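You operate a simulated robot arm through the tools that you are given. There is no shell and no other tool.

You are at the controls of a simulated robot arm. One attempt, no reset.

JOB
Put things in order on the packing table top. At the end: the brown putty jar stands where the brown shaper stood; the green packing tumbler stands where the grey wadding pad stood; the grey wadding pad stands on top of the white packing plate; the brown shaper stands where the green spent bottle stood; the green spent bottle stands where the green packing tumbler stood; whatever was shut is shut again. Leave all else as you found it, and nothing knocked over.

It is judged by the outcome, as a careful person would: the job done as asked, and still so three seconds after it is handed in. It fails if anything else is knocked over, pushed out of place, dropped, spilled or broken.

ROBOT AND FRAMES
A 6-joint arm with a two-finger parallel gripper, fixed in place. Base frame: the origin is at the foot of the arm, x ahead of it, y to its left, z up; the work surface is at about z = 0.8. Lengths are in m, angles in degrees, forces in N, time in s.
With the tool pointing down near the work surface it reaches from about 0.26 to 0.68 m from the base axis. Its first joint turns from -66.0 to 66.0 degrees. Payload 2.9 kg.
The TCP is the grasp point between the finger pads, 0.03 m short of the fingertips. In the tool frame z runs along the fingers and y along their closing line. Largest opening 0.11 m; finger width 0.02, thickness 0.01; the body of the gripper, 0.048 by 0.112 m, starts 0.055 m behind the TCP.
Orientation is that of the tool frame in the base frame, as [roll, pitch, yaw] about the fixed x, y, z axes, in that order (R = Rz(yaw) Ry(pitch) Rx(roll)). With the fingers straight down and closing along the base's y, the tool's x points along the base's -x, its y along +y and its z along -z.

CONTROLS
- The arm moves only by the tool jog_arm. Its argument "series" is a list of rows, each an object of numbers (a shift or turn left out is 0, a gripper value left out holds the last): "dx", "dy", "dz": the shift along the tool's x, y, z in m; "wx", "wy", "wz": the turn, a rotation vector about the tool's x, y, z in degrees; "gripper": the gripper command, from -1 (shut) to 1 (fully open), values between in proportion. In form: [{"dx": .., "dy": .., "dz": .., "wx": .., "wy": .., "wz": .., "gripper": ..}, ...]. A call has 1 to 20 rows; each row is the pose to reach, as a shift and turn from the pose commanded when the call began, along the tool's axes at that moment. Rows are played at 5 a second. More than 0.05 m and 8.6 degrees between two rows, or a gripper value outside its range, and nothing of the call is played. A pose out of reach is approached as far as the arm can. The call stops where the force on the tool passes 40 N (or 10 N more than at its start, if that is more) or the arm is blocked; 0.2 s more then pass. The fingers move at their own pace (about 0.108 m/s each) and stop on an object; they squeeze with about 26 N. The grip force told is the motor's: it shows also when the fingers shut on nothing. Time passes only in rows, and 0.2 s behind the last, so rows that repeat a pose let the fingers close. It gives the time, the measured TCP pose, the force on the tool (base axes), the opening and the grip force at its end, in the units of the frame above (readings bear some noise), with the torque about the TCP (base axes, N m) and any sound that the robot's microphone picked up, and new pictures: "show" is both (left out), scene, wrist or none.
- Cameras (640 x 400 px; columns grow to the right, rows downward): "scene" is fixed at [0.069, 0.4339, 1.3742]; the picture's right is [-0.82, -0.58, 0.00], its down [-0.38, 0.54, -0.75] and it looks along [0.43, -0.61, -0.66] (base axes); focal length 366 px, centre (320, 200). "wrist" rides on the gripper at [0.072, 0.017, -0.103] in the tool frame; the picture's right is [-0.23, 0.97, 0.00], its down [-0.76, -0.18, -0.62] and it looks along [-0.61, -0.14, 0.78] (tool axes); focal length 222 px, centre (320, 200). There is no depth. A picture from a camera that has moved, and an enlarged one, comes with that camera's place and axes in the base frame and with its lens.
- close_up(camera, box): a new picture of the part [left, top, right, bottom] of that camera's present view, enlarged. No time passes.
- sign_off(): hands the job in; it is judged then, once.

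Places have to be worked out from the pictures, the camera data and where the tool is seen. Open the gripper and draw the arm clear of the work before you hand the job in, unless the task says otherwise.

The tools are called by a JSON object that holds its "fn" and its "kwargs". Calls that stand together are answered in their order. jog_arm: Moves the arm, as the interface text tells. Its arguments: {"type":"object","properties":{"series":{"type":"array"},"show":{"type":"string","enum":["both","scene","wrist","none"]}},"required":["series"]} The other tools are called the same way: close_up (camera, box) takes an enlarged picture of a part of a camera's view; sign_off () hands the job in.

At the start:

```text
t: 0.0
eef_pos: [0.3896, 0.1552, 1.0713]
tcp_rot: [-180.0, 0.0, -179.9]
ft_force: [0.0, 0.0, 0.0]
ft_torque: [0.0, -0.02, 0.01]
opening: 0.1097
finger_force: 0.0
```

scene: 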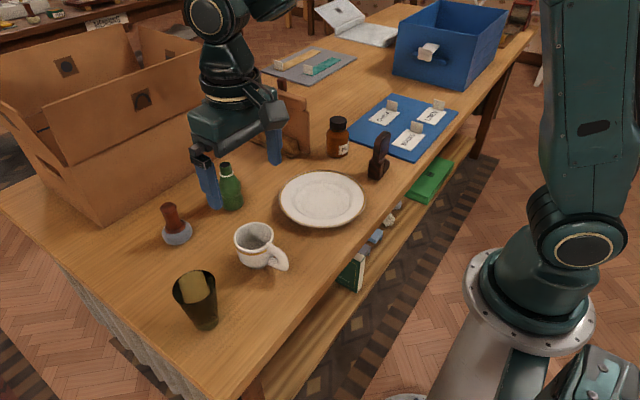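
wrist: 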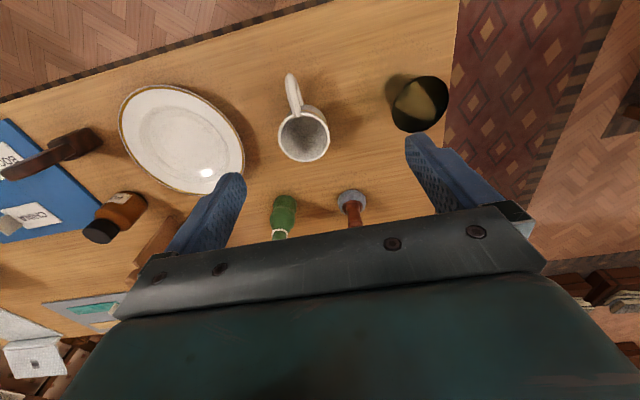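

I'll first look closer at the objects to identify each of them.

{"fn": "close_up", "kwargs": {"camera": "scene", "box": [140, 140, 300, 240]}}

{"fn": "close_up", "kwargs": {"camera": "scene", "box": [140, 230, 300, 330]}}

{"fn": "close_up", "kwargs": {"camera": "scene", "box": [280, 90, 440, 190]}}

{"fn": "close_up", "kwargs": {"camera": "wrist", "box": [240, 60, 480, 260]}}

{"fn": "close_up", "kwargs": {"camera": "wrist", "box": [0, 100, 240, 260]}}

```text
4.00 times, centred on (220, 190) of scene
camera zoom: at [0.069, 0.4339, 1.3742], right [-0.82, -0.58, 0.0], down [-0.38, 0.54, -0.75], along [0.43, -0.61, -0.66], focal length 1465 px, centre (720, 240)
```

zoom: 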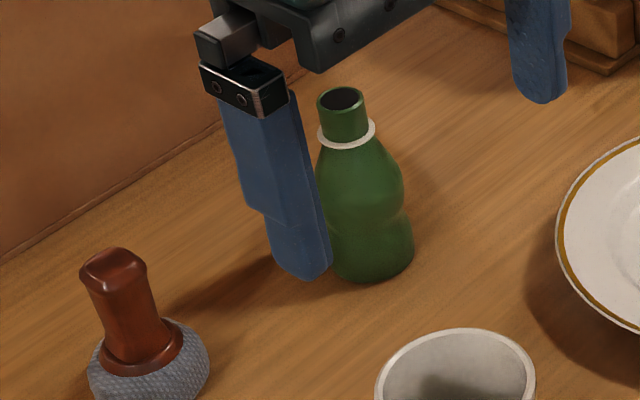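

```text
4.00 times, centred on (220, 280) of scene
camera zoom: at [0.069, 0.4339, 1.3742], right [-0.82, -0.58, 0.0], down [-0.38, 0.54, -0.75], along [0.43, -0.61, -0.66], focal length 1465 px, centre (720, -120)
```

zoom: 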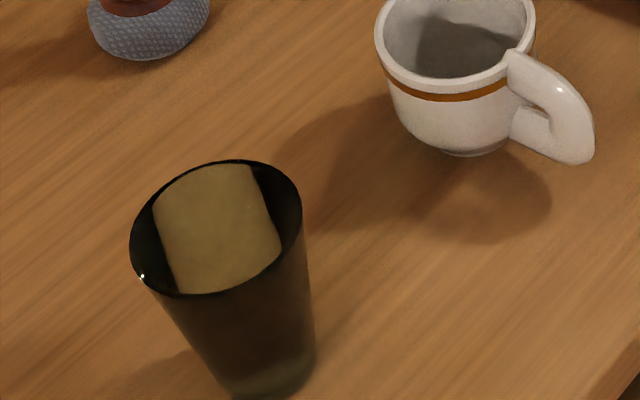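

```text
4.00 times, centred on (360, 140) of scene
camera zoom: at [0.069, 0.4339, 1.3742], right [-0.82, -0.58, 0.0], down [-0.38, 0.54, -0.75], along [0.43, -0.61, -0.66], focal length 1465 px, centre (160, 440)
```

zoom: 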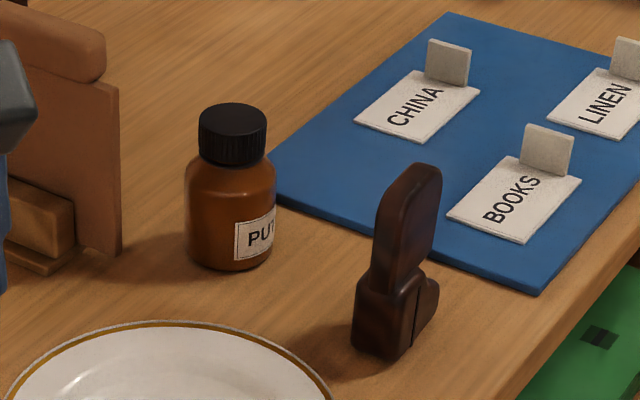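

```text
2.00 times, centred on (360, 160) of wrist
camera zoom: at [0.317, 0.1728, 1.1744], right [0.23, 0.97, 0.0], down [0.76, -0.18, 0.62], along [0.61, -0.14, -0.78], focal length 444 px, centre (240, 280)
```

zoom: 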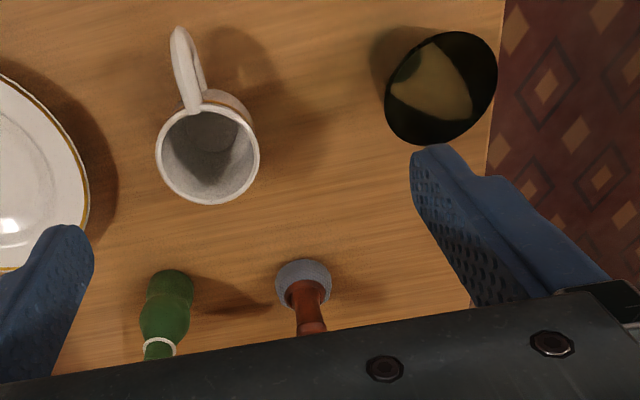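

```text
2.50 times, centred on (120, 180) of wrist
camera zoom: at [0.317, 0.1728, 1.1744], right [0.23, 0.97, 0.0], down [0.76, -0.18, 0.62], along [0.61, -0.14, -0.78], focal length 555 px, centre (820, 250)
```

zoom: 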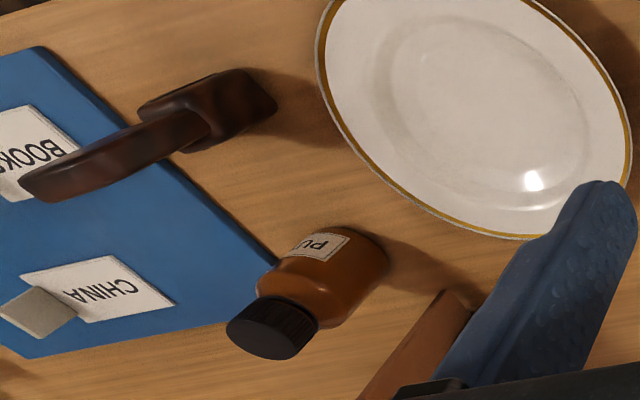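

The brown-handled object with the grey base is the wadding pad; the amber jar is labelled PUTTY, and the dark brown tool near the plate is the shaper. My estimates are pad (0.62, 0.17), bottle (0.60, 0.03), tumbler (0.42, 0.27), plate (0.44, -0.10), jar (0.52, -0.29) and shaper (0.385, -0.275). No temporary parking is needed if the pad goes first. I'll check the obstacles around them before moving.

{"fn": "close_up", "kwargs": {"camera": "scene", "box": [0, 20, 320, 220]}}

{"fn": "close_up", "kwargs": {"camera": "scene", "box": [240, 40, 400, 140]}}

{"fn": "close_up", "kwargs": {"camera": "scene", "box": [340, 110, 420, 190]}}

{"fn": "close_up", "kwargs": {"camera": "scene", "box": [160, 260, 230, 340]}}

```text
2.00 times, centred on (160, 120) of scene
camera zoom: at [0.069, 0.4339, 1.3742], right [-0.82, -0.58, 0.0], down [-0.38, 0.54, -0.75], along [0.43, -0.61, -0.66], focal length 732 px, centre (640, 360)
```

zoom: 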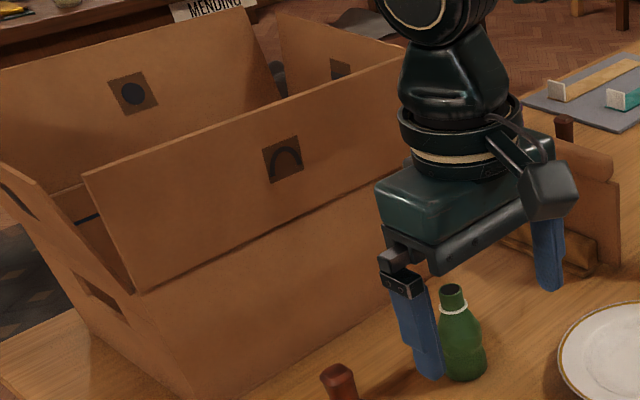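

```text
4.00 times, centred on (320, 90) of scene
camera zoom: at [0.069, 0.4339, 1.3742], right [-0.82, -0.58, 0.0], down [-0.38, 0.54, -0.75], along [0.43, -0.61, -0.66], focal length 1465 px, centre (320, 640)
```

zoom: 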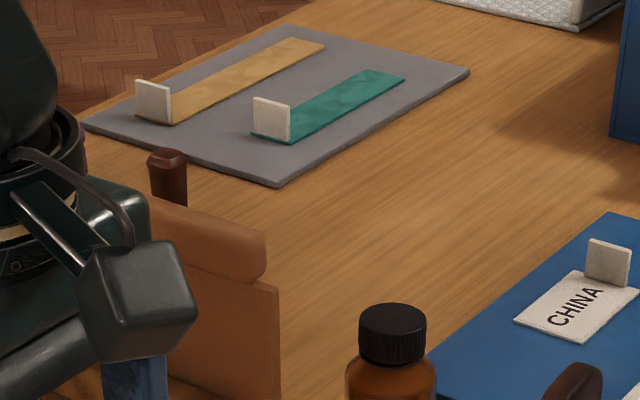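

```text
5.00 times, centred on (380, 150) of scene
camera zoom: at [0.069, 0.4339, 1.3742], right [-0.82, -0.58, 0.0], down [-0.38, 0.54, -0.75], along [0.43, -0.61, -0.66], focal length 1831 px, centre (20, 450)
```

zoom: 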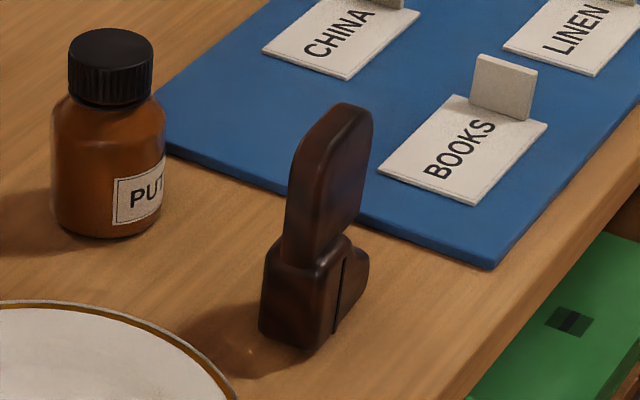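

```text
5.00 times, centred on (195, 300) of scene
camera zoom: at [0.069, 0.4339, 1.3742], right [-0.82, -0.58, 0.0], down [-0.38, 0.54, -0.75], along [0.43, -0.61, -0.66], focal length 1831 px, centre (945, -300)
```

zoom: 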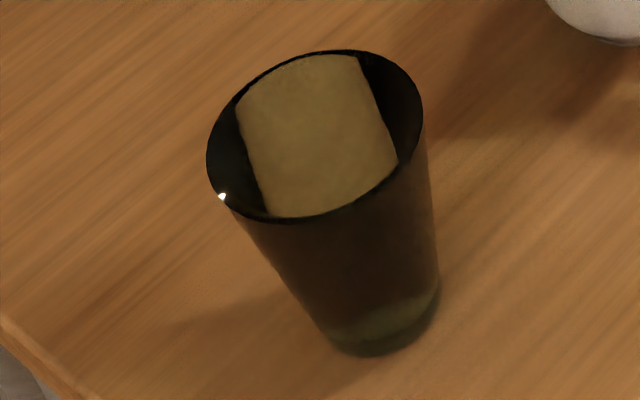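

The box is at x≥0.75, so it stays clear. I'll move to hover over the wadding pad at z≈0.98 with the gripper open and refine its position using the wrist camera.

{"fn": "jog_arm", "kwargs": {"series": [{"dx": -0.03, "dy": 0.002}, {"dx": -0.06, "dy": 0.004}, {"dx": -0.09, "dy": 0.006, "dz": 0.01}, {"dx": -0.12, "dy": 0.008, "dz": 0.02}, {"dx": -0.15, "dy": 0.01, "dz": 0.03}, {"dx": -0.18, "dy": 0.012, "dz": 0.045}, {"dx": -0.21, "dy": 0.014, "dz": 0.06}, {"dx": -0.234, "dy": 0.015, "dz": 0.08}, {"dx": -0.234, "dy": 0.015, "dz": 0.09}, {"dx": -0.234, "dy": 0.015, "dz": 0.09}], "show": "both"}}

```text
t: 2.2
eef_pos: [0.6246, 0.1706, 0.9805]
tcp_rot: [180.0, 0.0, -180.0]
ft_force: [0.1, -1.4, 0.4]
ft_torque: [0.0, 0.02, 0.0]
opening: 0.11
finger_force: 0.0
camera wrist: at [0.5511, 0.1875, 1.0837], right [0.23, 0.97, 0.0], down [0.76, -0.18, 0.62], along [0.61, -0.14, -0.78], focal length 222 px, centre (320, 200)
```

scene: 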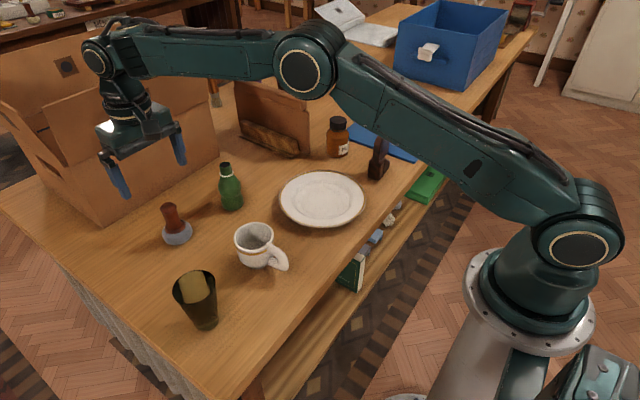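
wrist: 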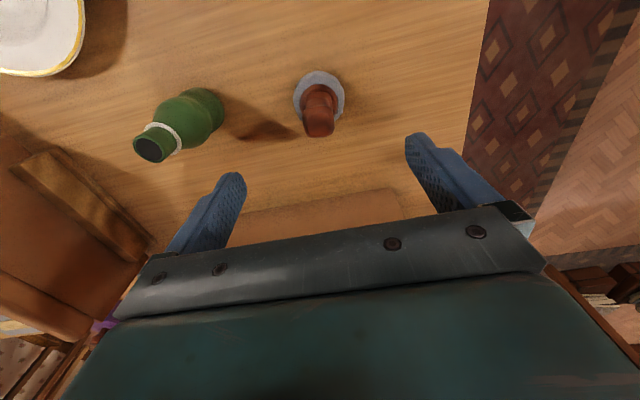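

The hover is clean. I'll enlarge the wrist view of the pad and bottle to refine their positions, and check the newly revealed area in the scene.

{"fn": "close_up", "kwargs": {"camera": "wrist", "box": [270, 50, 370, 150]}}

{"fn": "close_up", "kwargs": {"camera": "scene", "box": [150, 150, 250, 250]}}

{"fn": "close_up", "kwargs": {"camera": "scene", "box": [220, 70, 380, 190]}}

{"fn": "close_up", "kwargs": {"camera": "wrist", "box": [120, 70, 240, 180]}}

```text
4.00 times, centred on (320, 100) of wrist
camera zoom: at [0.5511, 0.1875, 1.0837], right [0.23, 0.97, 0.0], down [0.76, -0.18, 0.62], along [0.61, -0.14, -0.78], focal length 888 px, centre (320, 600)
```

zoom: 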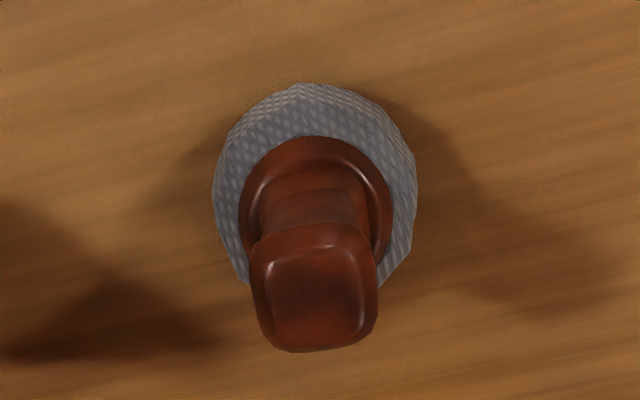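

```text
4.00 times, centred on (200, 200) of scene
camera zoom: at [0.0691, 0.4339, 1.3742], right [-0.82, -0.58, 0.0], down [-0.38, 0.54, -0.75], along [0.43, -0.61, -0.66], focal length 1465 px, centre (800, 200)
```

zoom: 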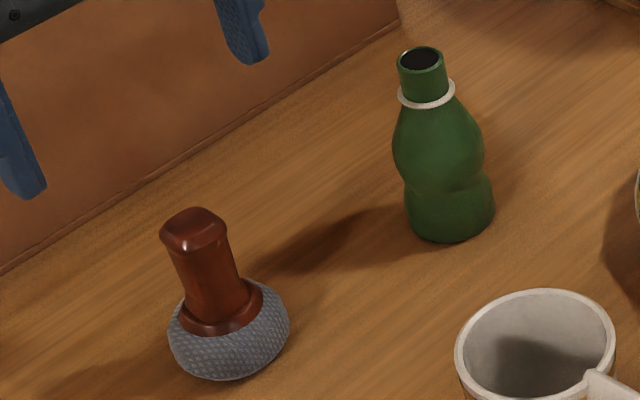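

```text
3.33 times, centred on (300, 130) of scene
camera zoom: at [0.0691, 0.4339, 1.3742], right [-0.82, -0.58, 0.0], down [-0.38, 0.54, -0.75], along [0.43, -0.61, -0.66], focal length 1221 px, centre (387, 433)
```

zoom: 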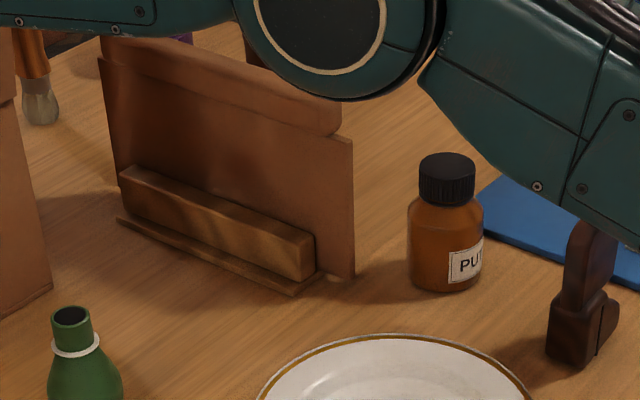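

```text
3.64 times, centred on (180, 125) of wrist
camera zoom: at [0.5511, 0.1875, 1.0837], right [0.23, 0.97, 0.0], down [0.76, -0.18, 0.62], along [0.61, -0.14, -0.78], focal length 808 px, centre (829, 473)
```

zoom: 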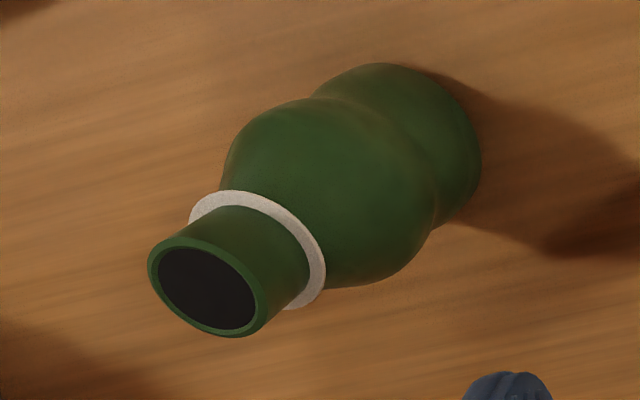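

Combining both cameras puts the pad at about (0.616, 0.172) with its handle top near z=0.893, and the bottle at about (0.600, 0.032). I'll descend onto the handle to TCP z≈0.872 and close on it.

{"fn": "jog_arm", "kwargs": {"series": [{"dx": 0.0076, "dy": 0.0015, "dz": 0.02}, {"dx": 0.0076, "dy": 0.0015, "dz": 0.045}, {"dx": 0.0076, "dy": 0.0015, "dz": 0.07}, {"dx": 0.0076, "dy": 0.0015, "dz": 0.09}, {"dx": 0.0076, "dy": 0.0015, "dz": 0.1}, {"dx": 0.0076, "dy": 0.0015, "dz": 0.107}, {"dx": 0.0076, "dy": 0.0015, "dz": 0.107}], "show": "both"}}

```text
t: 3.8
eef_pos: [0.6167, 0.1716, 0.8741]
tcp_rot: [180.0, 0.0, -179.9]
ft_force: [-1.3, -0.3, -0.1]
ft_torque: [-0.01, -0.03, -0.01]
opening: 0.1101
finger_force: 0.1
camera wrist: at [0.543, 0.1893, 0.9772], right [0.23, 0.97, 0.0], down [0.76, -0.18, 0.62], along [0.61, -0.14, -0.78], focal length 222 px, centre (320, 200)
```

scene: 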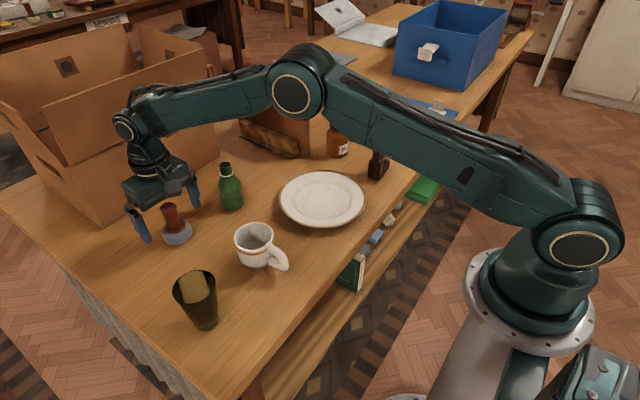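
wrist: 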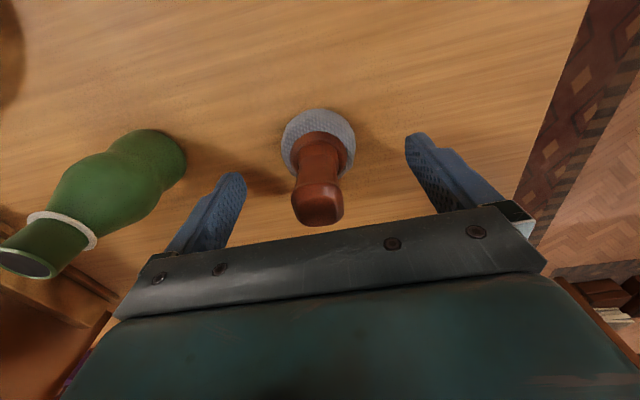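

The handle is centred between the fingers, within about 3 mm. I'll close the gripper on it.

{"fn": "jog_arm", "kwargs": {"series": [{"gripper": -1}, {"gripper": -1}, {"gripper": -1}, {"gripper": -1}, {"gripper": -1}], "show": "wrist"}}

```text
t: 5.0
eef_pos: [0.6161, 0.171, 0.8736]
tcp_rot: [-180.0, 0.0, -179.9]
ft_force: [0.1, -0.9, 1.9]
ft_torque: [-0.03, -0.01, 0.01]
opening: 0.0254
finger_force: 25.8
camera wrist: at [0.543, 0.1892, 0.9774], right [0.23, 0.97, 0.0], down [0.76, -0.18, 0.62], along [0.61, -0.14, -0.78], focal length 222 px, centre (320, 200)
```

wrist: 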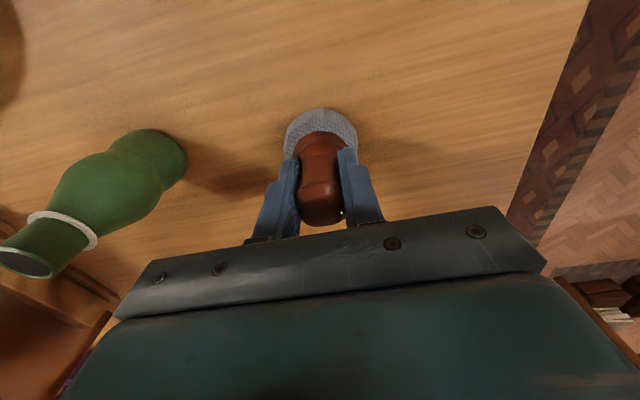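

The handle is gripped firmly (0.025 m opening). I'll lift to z≈1.02 and carry the pad over toward the plate, above the bottle and mug tops.

{"fn": "jog_arm", "kwargs": {"series": [{"dz": -0.01}, {"dz": -0.03}, {"dz": -0.06}, {"dz": -0.09}, {"dz": -0.12}, {"dz": -0.146}, {"dx": 0.012, "dy": -0.017, "dz": -0.146}, {"dx": 0.03, "dy": -0.043, "dz": -0.146}, {"dx": 0.05, "dy": -0.071, "dz": -0.146}, {"dx": 0.07, "dy": -0.1, "dz": -0.146}, {"dx": 0.09, "dy": -0.129, "dz": -0.146}, {"dx": 0.11, "dy": -0.157, "dz": -0.146}, {"dx": 0.13, "dy": -0.186, "dz": -0.146}, {"dx": 0.15, "dy": -0.215, "dz": -0.146}, {"dx": 0.165, "dy": -0.236, "dz": -0.146}, {"dx": 0.177, "dy": -0.253, "dz": -0.146}, {"dx": 0.183, "dy": -0.262, "dz": -0.146}, {"dx": 0.183, "dy": -0.262, "dz": -0.146}], "show": "both"}}

```text
t: 8.8
eef_pos: [0.4335, -0.0904, 1.0209]
tcp_rot: [-179.9, 0.0, -179.9]
ft_force: [-0.3, -0.5, -0.8]
ft_torque: [0.0, 0.02, -0.03]
opening: 0.0248
finger_force: 26.3
camera wrist: at [0.3605, -0.073, 1.1237], right [0.23, 0.97, 0.0], down [0.76, -0.18, 0.62], along [0.61, -0.14, -0.78], focal length 222 px, centre (320, 200)
```

scene: 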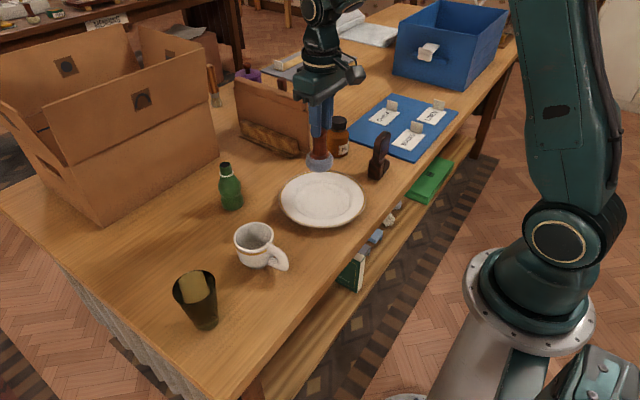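
wrist: 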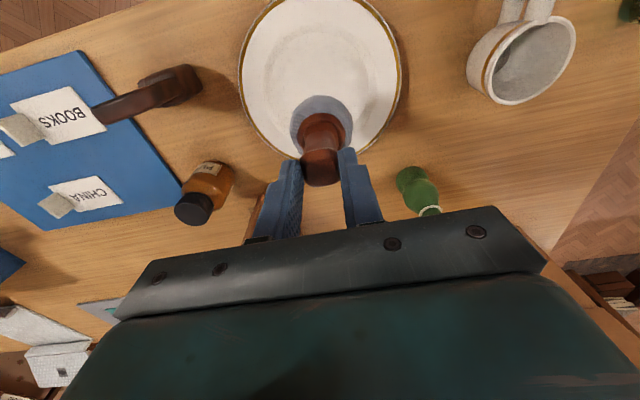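

The handle looks to sit lower or tilted in the fingers compared with before. I'll zoom in to check before lowering.

{"fn": "close_up", "kwargs": {"camera": "wrist", "box": [230, 60, 410, 240]}}

{"fn": "close_up", "kwargs": {"camera": "scene", "box": [270, 80, 390, 240]}}

```text
2.22 times, centred on (320, 150) of wrist
camera zoom: at [0.3605, -0.073, 1.1237], right [0.23, 0.97, 0.0], down [0.76, -0.18, 0.62], along [0.61, -0.14, -0.78], focal length 494 px, centre (320, 311)
```

zoom: 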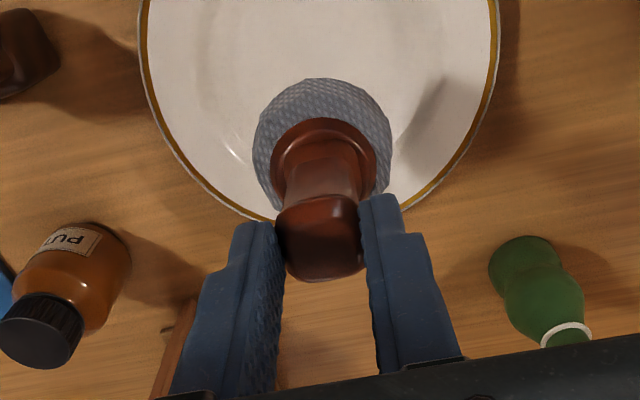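

```text
2.50 times, centred on (330, 160) of scene
camera zoom: at [0.0691, 0.4339, 1.3742], right [-0.82, -0.58, 0.0], down [-0.38, 0.54, -0.75], along [0.43, -0.61, -0.66], focal length 916 px, centre (295, 300)
```

zoom: 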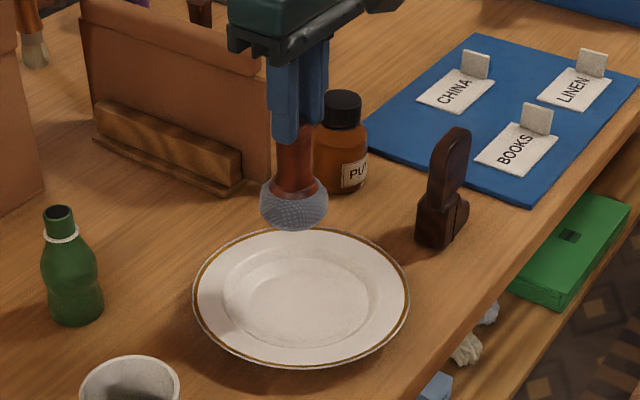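

The pad has slipped about 4 cm down in the grip and is now held only by the fingertips near the handle's top. It is still upright and directly over the plate centre (about 0.43, -0.09). I'll lower it promptly onto the plate.

{"fn": "jog_arm", "kwargs": {"series": [{"dz": 0.035}, {"dz": 0.07}, {"dz": 0.088}, {"dz": 0.094}], "show": "both"}}

```text
t: 9.8
eef_pos: [0.4333, -0.0901, 0.9251]
tcp_rot: [180.0, 0.0, -179.9]
ft_force: [-0.4, -0.3, -0.8]
ft_torque: [0.02, 0.01, -0.02]
opening: 0.0251
finger_force: 25.7
camera wrist: at [0.3609, -0.0728, 1.0294], right [0.23, 0.97, 0.0], down [0.76, -0.18, 0.62], along [0.61, -0.14, -0.78], focal length 222 px, centre (320, 200)
```

scene: 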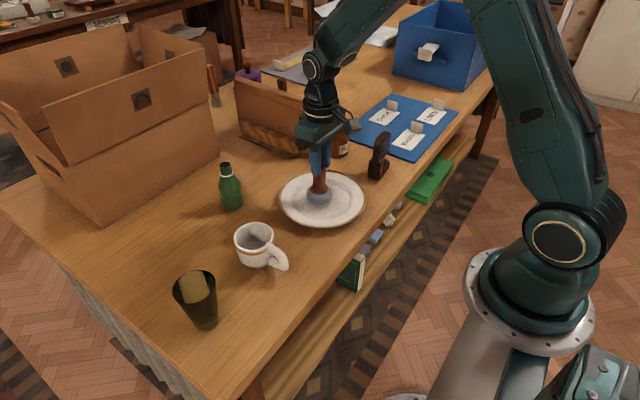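
wrist: 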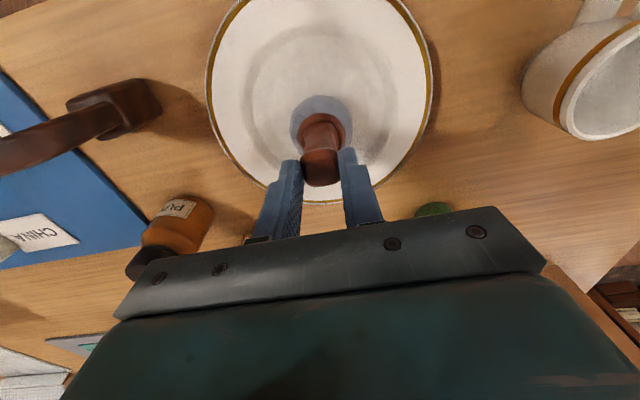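

The pad hasn't slipped any further during the descent. I'll zoom in to judge the remaining gap to the plate.

{"fn": "close_up", "kwargs": {"camera": "scene", "box": [270, 140, 370, 240]}}

{"fn": "close_up", "kwargs": {"camera": "wrist", "box": [200, 0, 440, 220]}}

```text
4.00 times, centred on (320, 190) of scene
camera zoom: at [0.0691, 0.4339, 1.3742], right [-0.82, -0.58, 0.0], down [-0.38, 0.54, -0.75], along [0.43, -0.61, -0.66], focal length 1465 px, centre (320, 240)
```

zoom: 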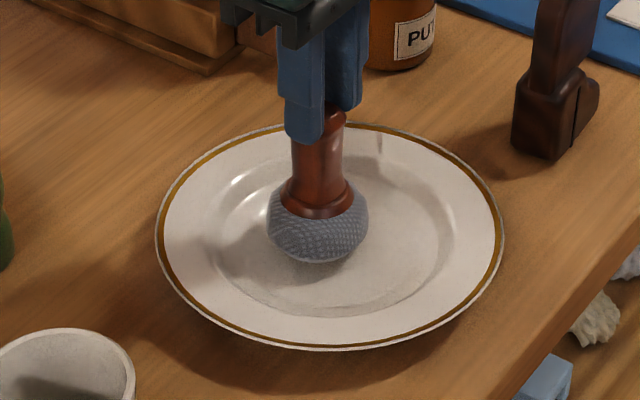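

```text
1.82 times, centred on (320, 110) of wrist
camera zoom: at [0.3609, -0.0728, 1.0294], right [0.23, 0.97, 0.0], down [0.76, -0.18, 0.62], along [0.61, -0.14, -0.78], focal length 404 px, centre (320, 364)
```

zoom: 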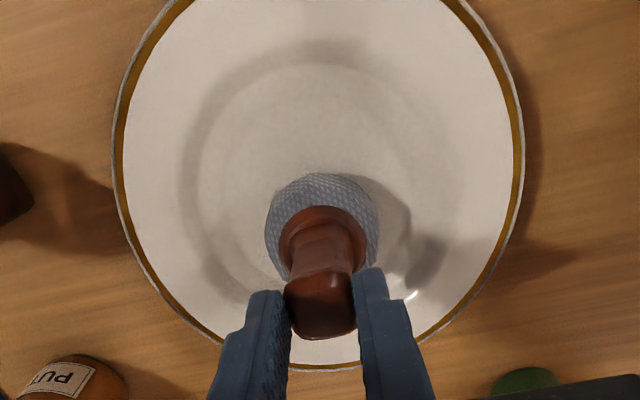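

The pad sits close to the plate centre, nearly touching it. I'll ease down a few millimetres in small steps to make contact.

{"fn": "jog_arm", "kwargs": {"series": [{"dz": 0.002}, {"dz": 0.004}, {"dz": 0.006}, {"dz": 0.006}], "show": "both"}}

{"fn": "close_up", "kwargs": {"camera": "scene", "box": [270, 140, 370, 240]}}

{"fn": "close_up", "kwargs": {"camera": "wrist", "box": [200, 0, 440, 220]}}

```text
t: 10.8
eef_pos: [0.4334, -0.0905, 0.9197]
tcp_rot: [179.9, 0.0, -180.0]
ft_force: [-0.4, -0.6, -0.9]
ft_torque: [0.01, -0.01, 0.03]
opening: 0.025
finger_force: 26.3
camera wrist: at [0.3604, -0.0728, 1.0234], right [0.23, 0.97, 0.0], down [0.76, -0.18, 0.62], along [0.61, -0.14, -0.78], focal length 222 px, centre (320, 200)
```

scene: 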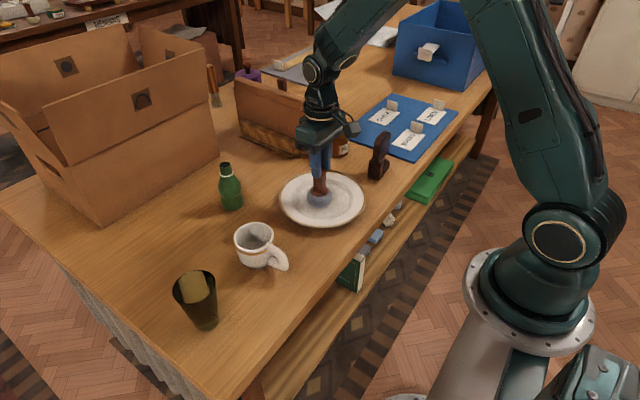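
wrist: 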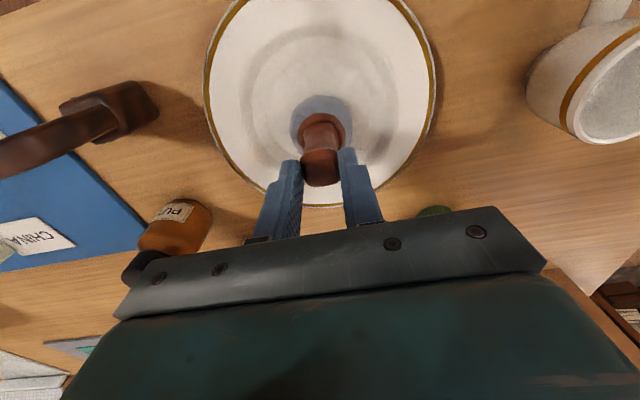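

```text
4.00 times, centred on (320, 190) of scene
camera zoom: at [0.0691, 0.4339, 1.3742], right [-0.82, -0.58, 0.0], down [-0.38, 0.54, -0.75], along [0.43, -0.61, -0.66], focal length 1465 px, centre (320, 240)
```

zoom: 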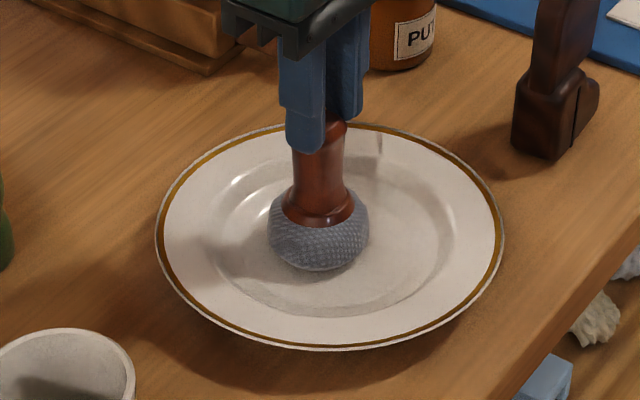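

```text
1.82 times, centred on (320, 110) of wrist
camera zoom: at [0.3604, -0.0728, 1.0234], right [0.23, 0.97, 0.0], down [0.76, -0.18, 0.62], along [0.61, -0.14, -0.78], focal length 404 px, centre (320, 364)
```

zoom: 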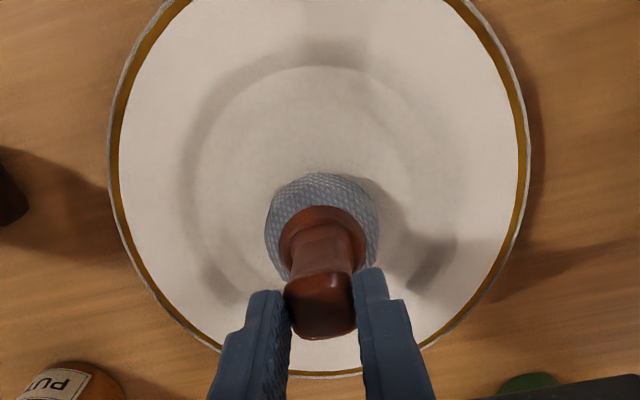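

There's no contact yet, since the pad moved down with the gripper. I'll continue lowering in small steps.

{"fn": "jog_arm", "kwargs": {"series": [{"dz": 0.002}, {"dz": 0.004}, {"dz": 0.006}, {"dz": 0.006}], "show": "none"}}

{"fn": "close_up", "kwargs": {"camera": "scene", "box": [270, 140, 370, 240]}}

{"fn": "close_up", "kwargs": {"camera": "wrist", "box": [200, 0, 440, 220]}}

```text
t: 11.8
eef_pos: [0.4356, -0.091, 0.9161]
tcp_rot: [-179.8, 0.4, -180.0]
ft_force: [-1.0, 3.4, 37.1]
ft_torque: [0.21, -0.18, 0.01]
opening: 0.0253
finger_force: 25.8
```

```text
4.00 times, centred on (320, 190) of scene
camera zoom: at [0.0685, 0.4341, 1.3742], right [-0.82, -0.58, 0.0], down [-0.38, 0.54, -0.75], along [0.43, -0.61, -0.66], focal length 1465 px, centre (320, 240)
```

zoom: 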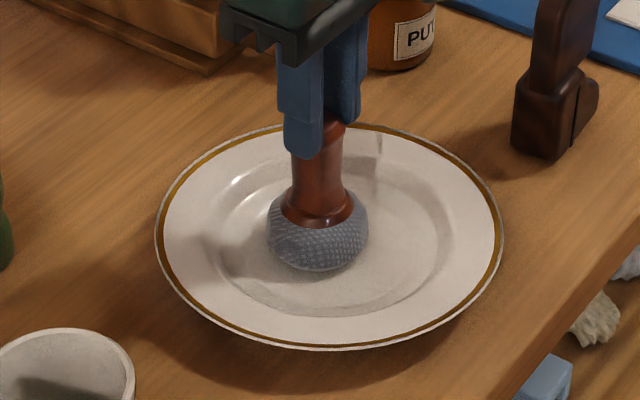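

```text
1.82 times, centred on (320, 110) of wrist
camera zoom: at [0.3608, -0.0728, 1.0189], right [0.23, 0.97, 0.0], down [0.76, -0.18, 0.63], along [0.61, -0.14, -0.78], focal length 404 px, centre (320, 364)
```

zoom: 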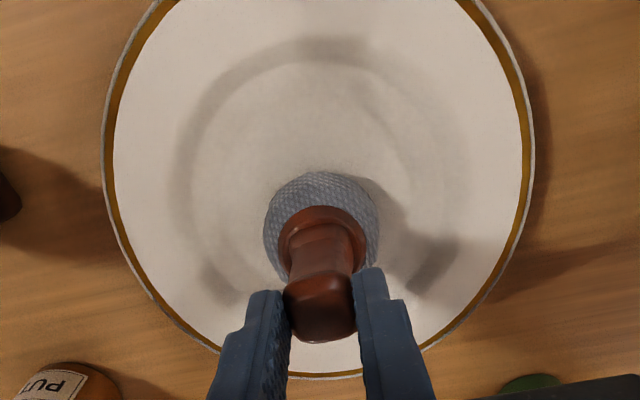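

Contact was made at TCP z≈0.916 with a 37 N push, so the pad is standing on the plate. I'll relax the force by backing up about 4 mm, open the gripper, and rise clear.

{"fn": "jog_arm", "kwargs": {"series": [{"dz": -0.002}, {"dz": -0.004}, {"dz": -0.004}, {"dz": -0.004, "gripper": -0.3}, {"dz": -0.004, "gripper": -0.1}, {"dz": -0.004, "gripper": 0.3}, {"dz": -0.004, "gripper": 0.3}, {"dz": -0.03, "gripper": 0.5}, {"dz": -0.06, "gripper": 1}, {"dz": -0.1, "gripper": 1}], "show": "both"}}

{"fn": "close_up", "kwargs": {"camera": "scene", "box": [270, 140, 370, 240]}}

```text
t: 14.0
eef_pos: [0.4332, -0.0902, 1.0131]
tcp_rot: [-180.0, 0.1, -180.0]
ft_force: [-0.4, -0.3, -0.7]
ft_torque: [0.0, -0.01, 0.02]
opening: 0.1099
finger_force: 0.1
camera wrist: at [0.3602, -0.073, 1.1173], right [0.23, 0.97, 0.0], down [0.76, -0.18, 0.62], along [0.61, -0.14, -0.78], focal length 222 px, centre (320, 200)
```

scene: 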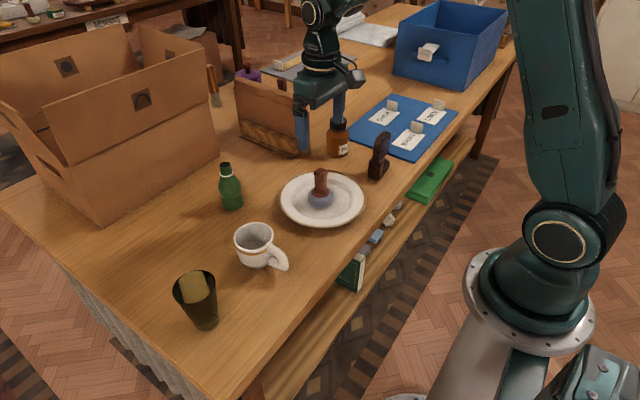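
wrist: 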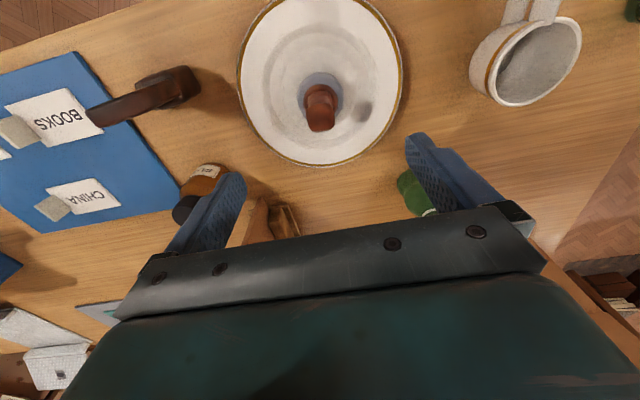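

```text
4.00 times, centred on (320, 190) of scene
camera zoom: at [0.069, 0.4339, 1.3742], right [-0.82, -0.58, 0.0], down [-0.38, 0.54, -0.75], along [0.43, -0.61, -0.66], focal length 1465 px, centre (320, 240)
```

zoom: 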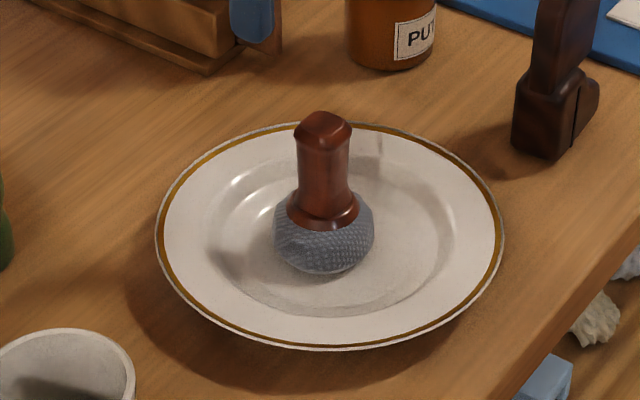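

The pad stands upright near the plate's centre. Next I'll move to hover over the tumbler at about (0.418, 0.274).

{"fn": "jog_arm", "kwargs": {"series": [{"dx": 0.001, "dy": 0.025}, {"dx": 0.003, "dy": 0.065}, {"dx": 0.005, "dy": 0.105}, {"dx": 0.006, "dy": 0.145}, {"dx": 0.008, "dy": 0.185}, {"dx": 0.009, "dy": 0.225}, {"dx": 0.011, "dy": 0.265}, {"dx": 0.012, "dy": 0.305}, {"dx": 0.014, "dy": 0.345}, {"dx": 0.0147, "dy": 0.365}, {"dx": 0.0147, "dy": 0.365}], "show": "both"}}

{"fn": "close_up", "kwargs": {"camera": "wrist", "box": [250, 30, 410, 190]}}

{"fn": "close_up", "kwargs": {"camera": "scene", "box": [150, 250, 270, 350]}}

```text
t: 16.4
eef_pos: [0.4186, 0.2767, 1.0147]
tcp_rot: [180.0, 0.0, -180.0]
ft_force: [-0.2, 1.1, 0.3]
ft_torque: [0.0, -0.04, -0.02]
opening: 0.1099
finger_force: 0.1
camera wrist: at [0.3456, 0.2929, 1.1177], right [0.23, 0.97, 0.0], down [0.76, -0.18, 0.62], along [0.61, -0.14, -0.78], focal length 222 px, centre (320, 200)
```

scene: 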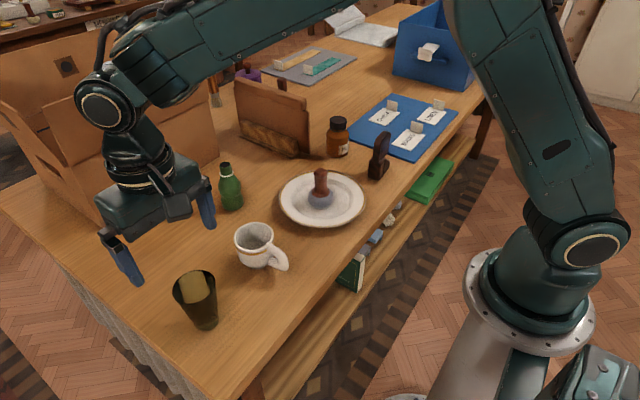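
wrist: 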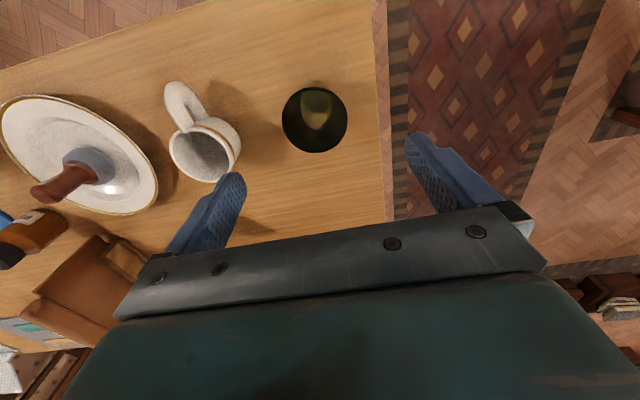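

```text
2.50 times, centred on (330, 110) of wrist
camera zoom: at [0.3456, 0.2929, 1.1177], right [0.23, 0.97, 0.0], down [0.76, -0.18, 0.62], along [0.61, -0.14, -0.78], focal length 555 px, centre (295, 425)
```

zoom: 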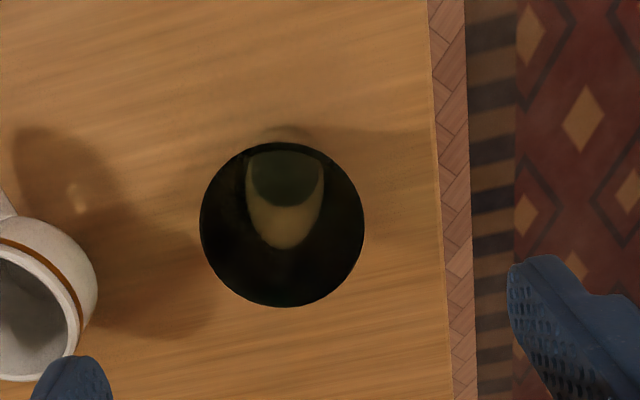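

```text
4.00 times, centred on (210, 300) of scene
camera zoom: at [0.069, 0.4339, 1.3742], right [-0.82, -0.58, 0.0], down [-0.38, 0.54, -0.75], along [0.43, -0.61, -0.66], focal length 1465 px, centre (760, -200)
```

zoom: 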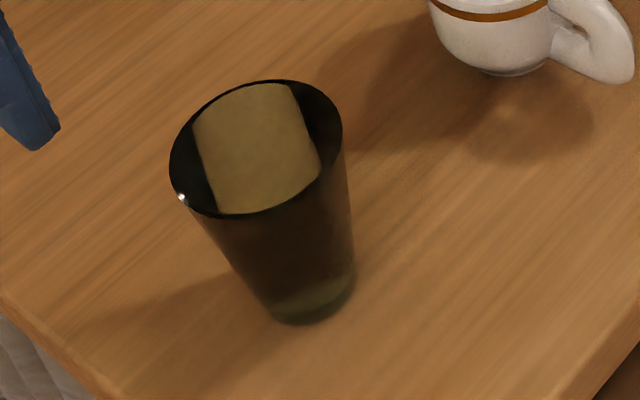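

I estimate the tumbler at (0.417, 0.2735), with the rim at z≈0.902 and a radius of about 0.033. I'll descend to TCP z≈0.862 with the open fingers on either side.

{"fn": "jog_arm", "kwargs": {"series": [{"dx": 0.0013, "dy": -0.0012, "dz": 0.03}, {"dx": 0.0013, "dy": -0.0012, "dz": 0.06}, {"dx": 0.0013, "dy": -0.0012, "dz": 0.09}, {"dx": 0.0013, "dy": -0.0012, "dz": 0.115}, {"dx": 0.0013, "dy": -0.0012, "dz": 0.135}, {"dx": 0.0013, "dy": -0.0012, "dz": 0.147}, {"dx": 0.0013, "dy": -0.0012, "dz": 0.1523}, {"dx": 0.0013, "dy": -0.0012, "dz": 0.1523}], "show": "both"}}

{"fn": "close_up", "kwargs": {"camera": "scene", "box": [130, 200, 290, 350]}}

```text
t: 18.2
eef_pos: [0.4185, 0.2733, 0.8613]
tcp_rot: [180.0, 0.0, -180.0]
ft_force: [-0.4, 0.1, -0.6]
ft_torque: [-0.02, -0.01, 0.0]
opening: 0.1098
finger_force: 0.1
camera wrist: at [0.3445, 0.291, 0.9651], right [0.23, 0.97, 0.0], down [0.76, -0.18, 0.62], along [0.61, -0.14, -0.78], focal length 222 px, centre (320, 200)
```

scene: 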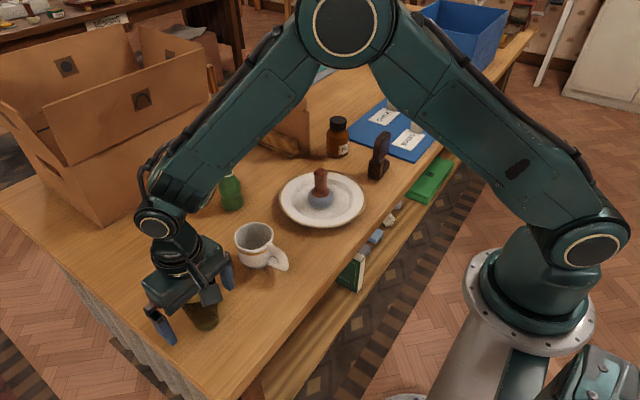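
wrist: 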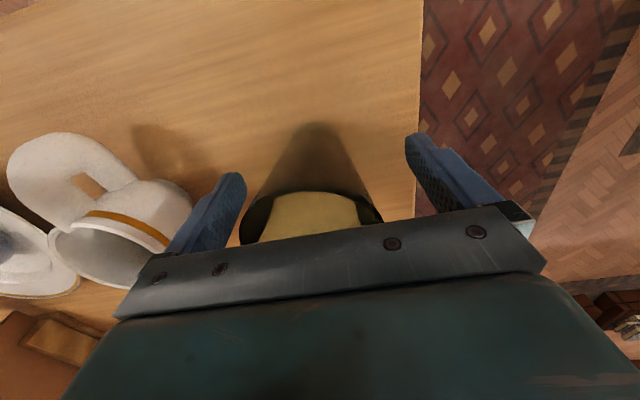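

```text
2.67 times, centred on (210, 275) of scene
camera zoom: at [0.069, 0.4339, 1.3742], right [-0.82, -0.58, 0.0], down [-0.38, 0.54, -0.75], along [0.43, -0.61, -0.66], focal length 977 px, centre (613, 0)
```

zoom: 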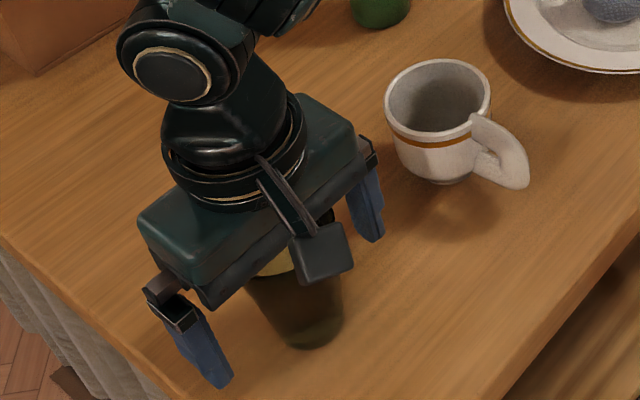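

The tumbler sits about 3 mm toward -y of the gripper's centre. I'll correct that, close gradually, and then lift just 1 cm to check for slipping.

{"fn": "jog_arm", "kwargs": {"series": [{"dy": -0.003, "gripper": 0.7}, {"dy": -0.003, "gripper": 0.4}, {"dy": -0.003, "gripper": 0.25}, {"dy": -0.003, "gripper": 0.15}, {"dy": -0.003, "gripper": 0.05}, {"dy": -0.003, "gripper": -0.1}, {"dy": -0.003, "gripper": -1}, {"dy": -0.003, "gripper": -1}, {"dy": -0.003, "gripper": -1}, {"dy": -0.003, "gripper": -1}], "show": "both"}}

{"fn": "close_up", "kwargs": {"camera": "scene", "box": [130, 200, 290, 350]}}

```text
t: 20.4
eef_pos: [0.418, 0.2703, 0.8618]
tcp_rot: [180.0, 0.0, 180.0]
ft_force: [-0.8, -1.0, 2.2]
ft_torque: [-0.01, 0.01, -0.02]
opening: 0.0641
finger_force: 26.2
camera wrist: at [0.3445, 0.2881, 0.9654], right [0.23, 0.97, 0.0], down [0.76, -0.18, 0.62], along [0.61, -0.14, -0.78], focal length 222 px, centre (320, 200)
```

scene: 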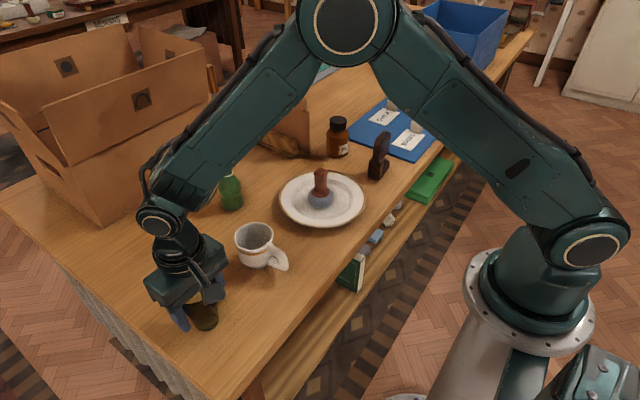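
wrist: 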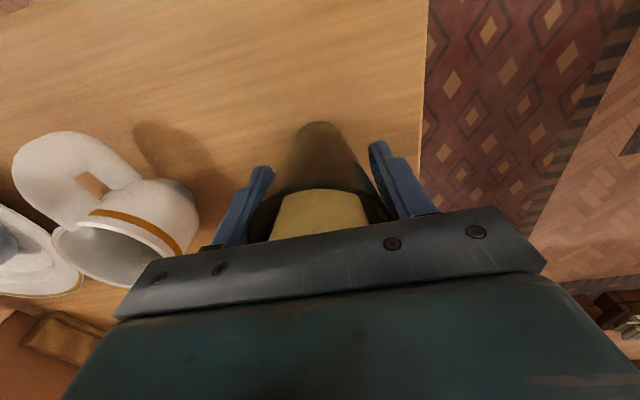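

```text
2.67 times, centred on (210, 275) of scene
camera zoom: at [0.069, 0.4338, 1.3742], right [-0.82, -0.58, 0.0], down [-0.38, 0.54, -0.75], along [0.43, -0.61, -0.66], focal length 977 px, centre (613, 0)
```

zoom: 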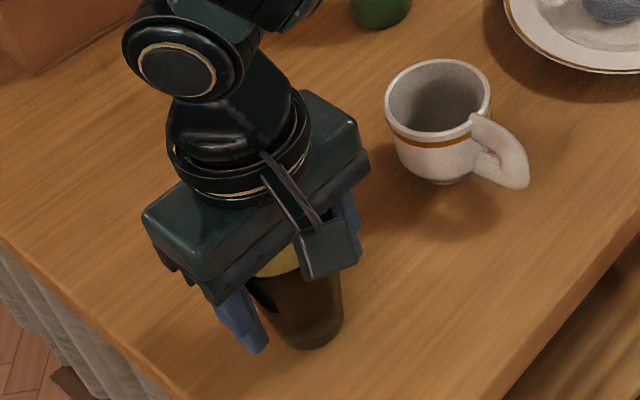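

The opening of 0.064 shows the fingers gripping at the rim. I'll lift just 8 mm slowly and check whether the tumbler follows or slides.

{"fn": "jog_arm", "kwargs": {"series": [{"dz": -0.002}, {"dz": -0.004}, {"dz": -0.006}, {"dz": -0.008}, {"dz": -0.008}], "show": "wrist"}}

{"fn": "close_up", "kwargs": {"camera": "scene", "box": [130, 200, 290, 350]}}

```text
t: 21.6
eef_pos: [0.4177, 0.27, 0.8694]
tcp_rot: [180.0, 0.0, -179.9]
ft_force: [1.2, 0.2, -2.0]
ft_torque: [0.01, 0.0, -0.05]
opening: 0.0643
finger_force: 26.2
camera wrist: at [0.3445, 0.288, 0.9731], right [0.23, 0.97, 0.0], down [0.76, -0.18, 0.62], along [0.61, -0.14, -0.78], focal length 222 px, centre (320, 200)
```

wrist: 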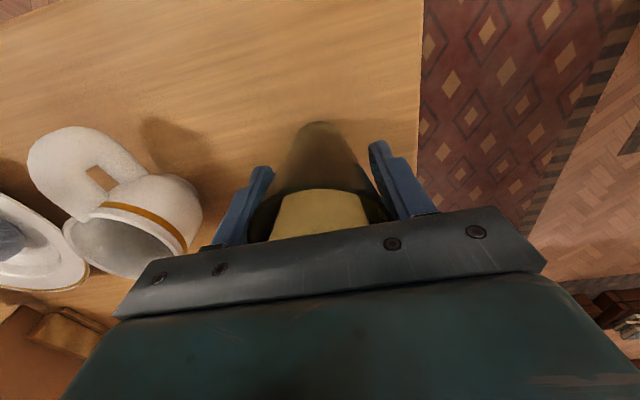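

```text
2.67 times, centred on (210, 275) of scene
camera zoom: at [0.0691, 0.4339, 1.3742], right [-0.82, -0.58, 0.0], down [-0.38, 0.54, -0.75], along [0.43, -0.61, -0.66], focal length 977 px, centre (613, 0)
```

zoom: 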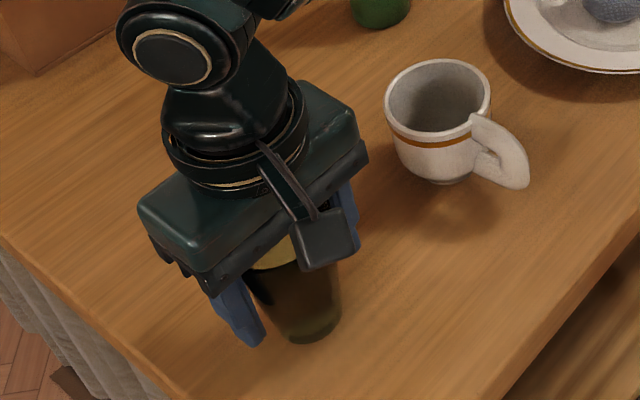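

The tumbler followed without slipping. There are no obstacles on the direct line to the pad's old spot, so I'll carry it low (about 3.5 cm up) and smoothly to (0.616, 0.172).

{"fn": "jog_arm", "kwargs": {"series": [{"dz": -0.006}, {"dz": -0.014}, {"dz": -0.022}, {"dz": -0.027}, {"dx": -0.006, "dy": -0.003, "dz": -0.027}, {"dx": -0.018, "dy": -0.0089, "dz": -0.027}, {"dx": -0.035, "dy": -0.0173, "dz": -0.027}, {"dx": -0.053, "dy": -0.0262, "dz": -0.027}, {"dx": -0.071, "dy": -0.0351, "dz": -0.027}, {"dx": -0.089, "dy": -0.044, "dz": -0.027}, {"dx": -0.107, "dy": -0.053, "dz": -0.027}, {"dx": -0.125, "dy": -0.0619, "dz": -0.027}, {"dx": -0.143, "dy": -0.0708, "dz": -0.027}, {"dx": -0.161, "dy": -0.0797, "dz": -0.027}, {"dx": -0.178, "dy": -0.0881, "dz": -0.027}, {"dx": -0.19, "dy": -0.094, "dz": -0.027}, {"dx": -0.197, "dy": -0.0975, "dz": -0.027}, {"dx": -0.199, "dy": -0.0985, "dz": -0.027}, {"dx": -0.199, "dy": -0.0985, "dz": -0.027}], "show": "both"}}

{"fn": "close_up", "kwargs": {"camera": "scene", "box": [100, 120, 260, 270]}}

```text
t: 25.6
eef_pos: [0.6166, 0.1723, 0.8971]
tcp_rot: [-180.0, -0.1, -179.9]
ft_force: [-0.5, -0.1, -2.2]
ft_torque: [0.02, 0.02, 0.0]
opening: 0.0642
finger_force: 26.2
camera wrist: at [0.5437, 0.1899, 0.9999], right [0.23, 0.97, 0.0], down [0.76, -0.18, 0.62], along [0.61, -0.14, -0.78], focal length 222 px, centre (320, 200)
```

scene: 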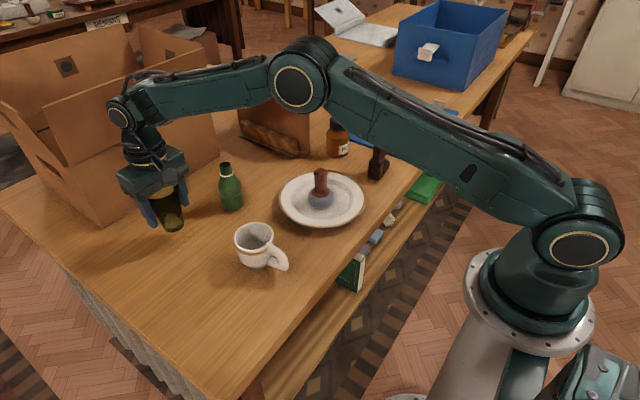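
wrist: 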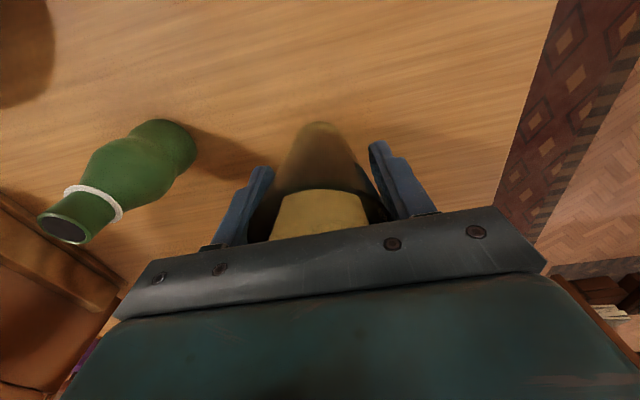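

```text
2.67 times, centred on (180, 195) of scene
camera zoom: at [0.0691, 0.4339, 1.3742], right [-0.82, -0.58, 0.0], down [-0.38, 0.54, -0.75], along [0.43, -0.61, -0.66], focal length 977 px, centre (693, 213)
```

zoom: 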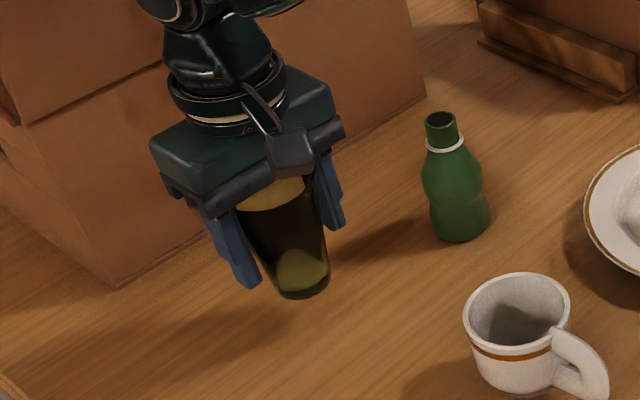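

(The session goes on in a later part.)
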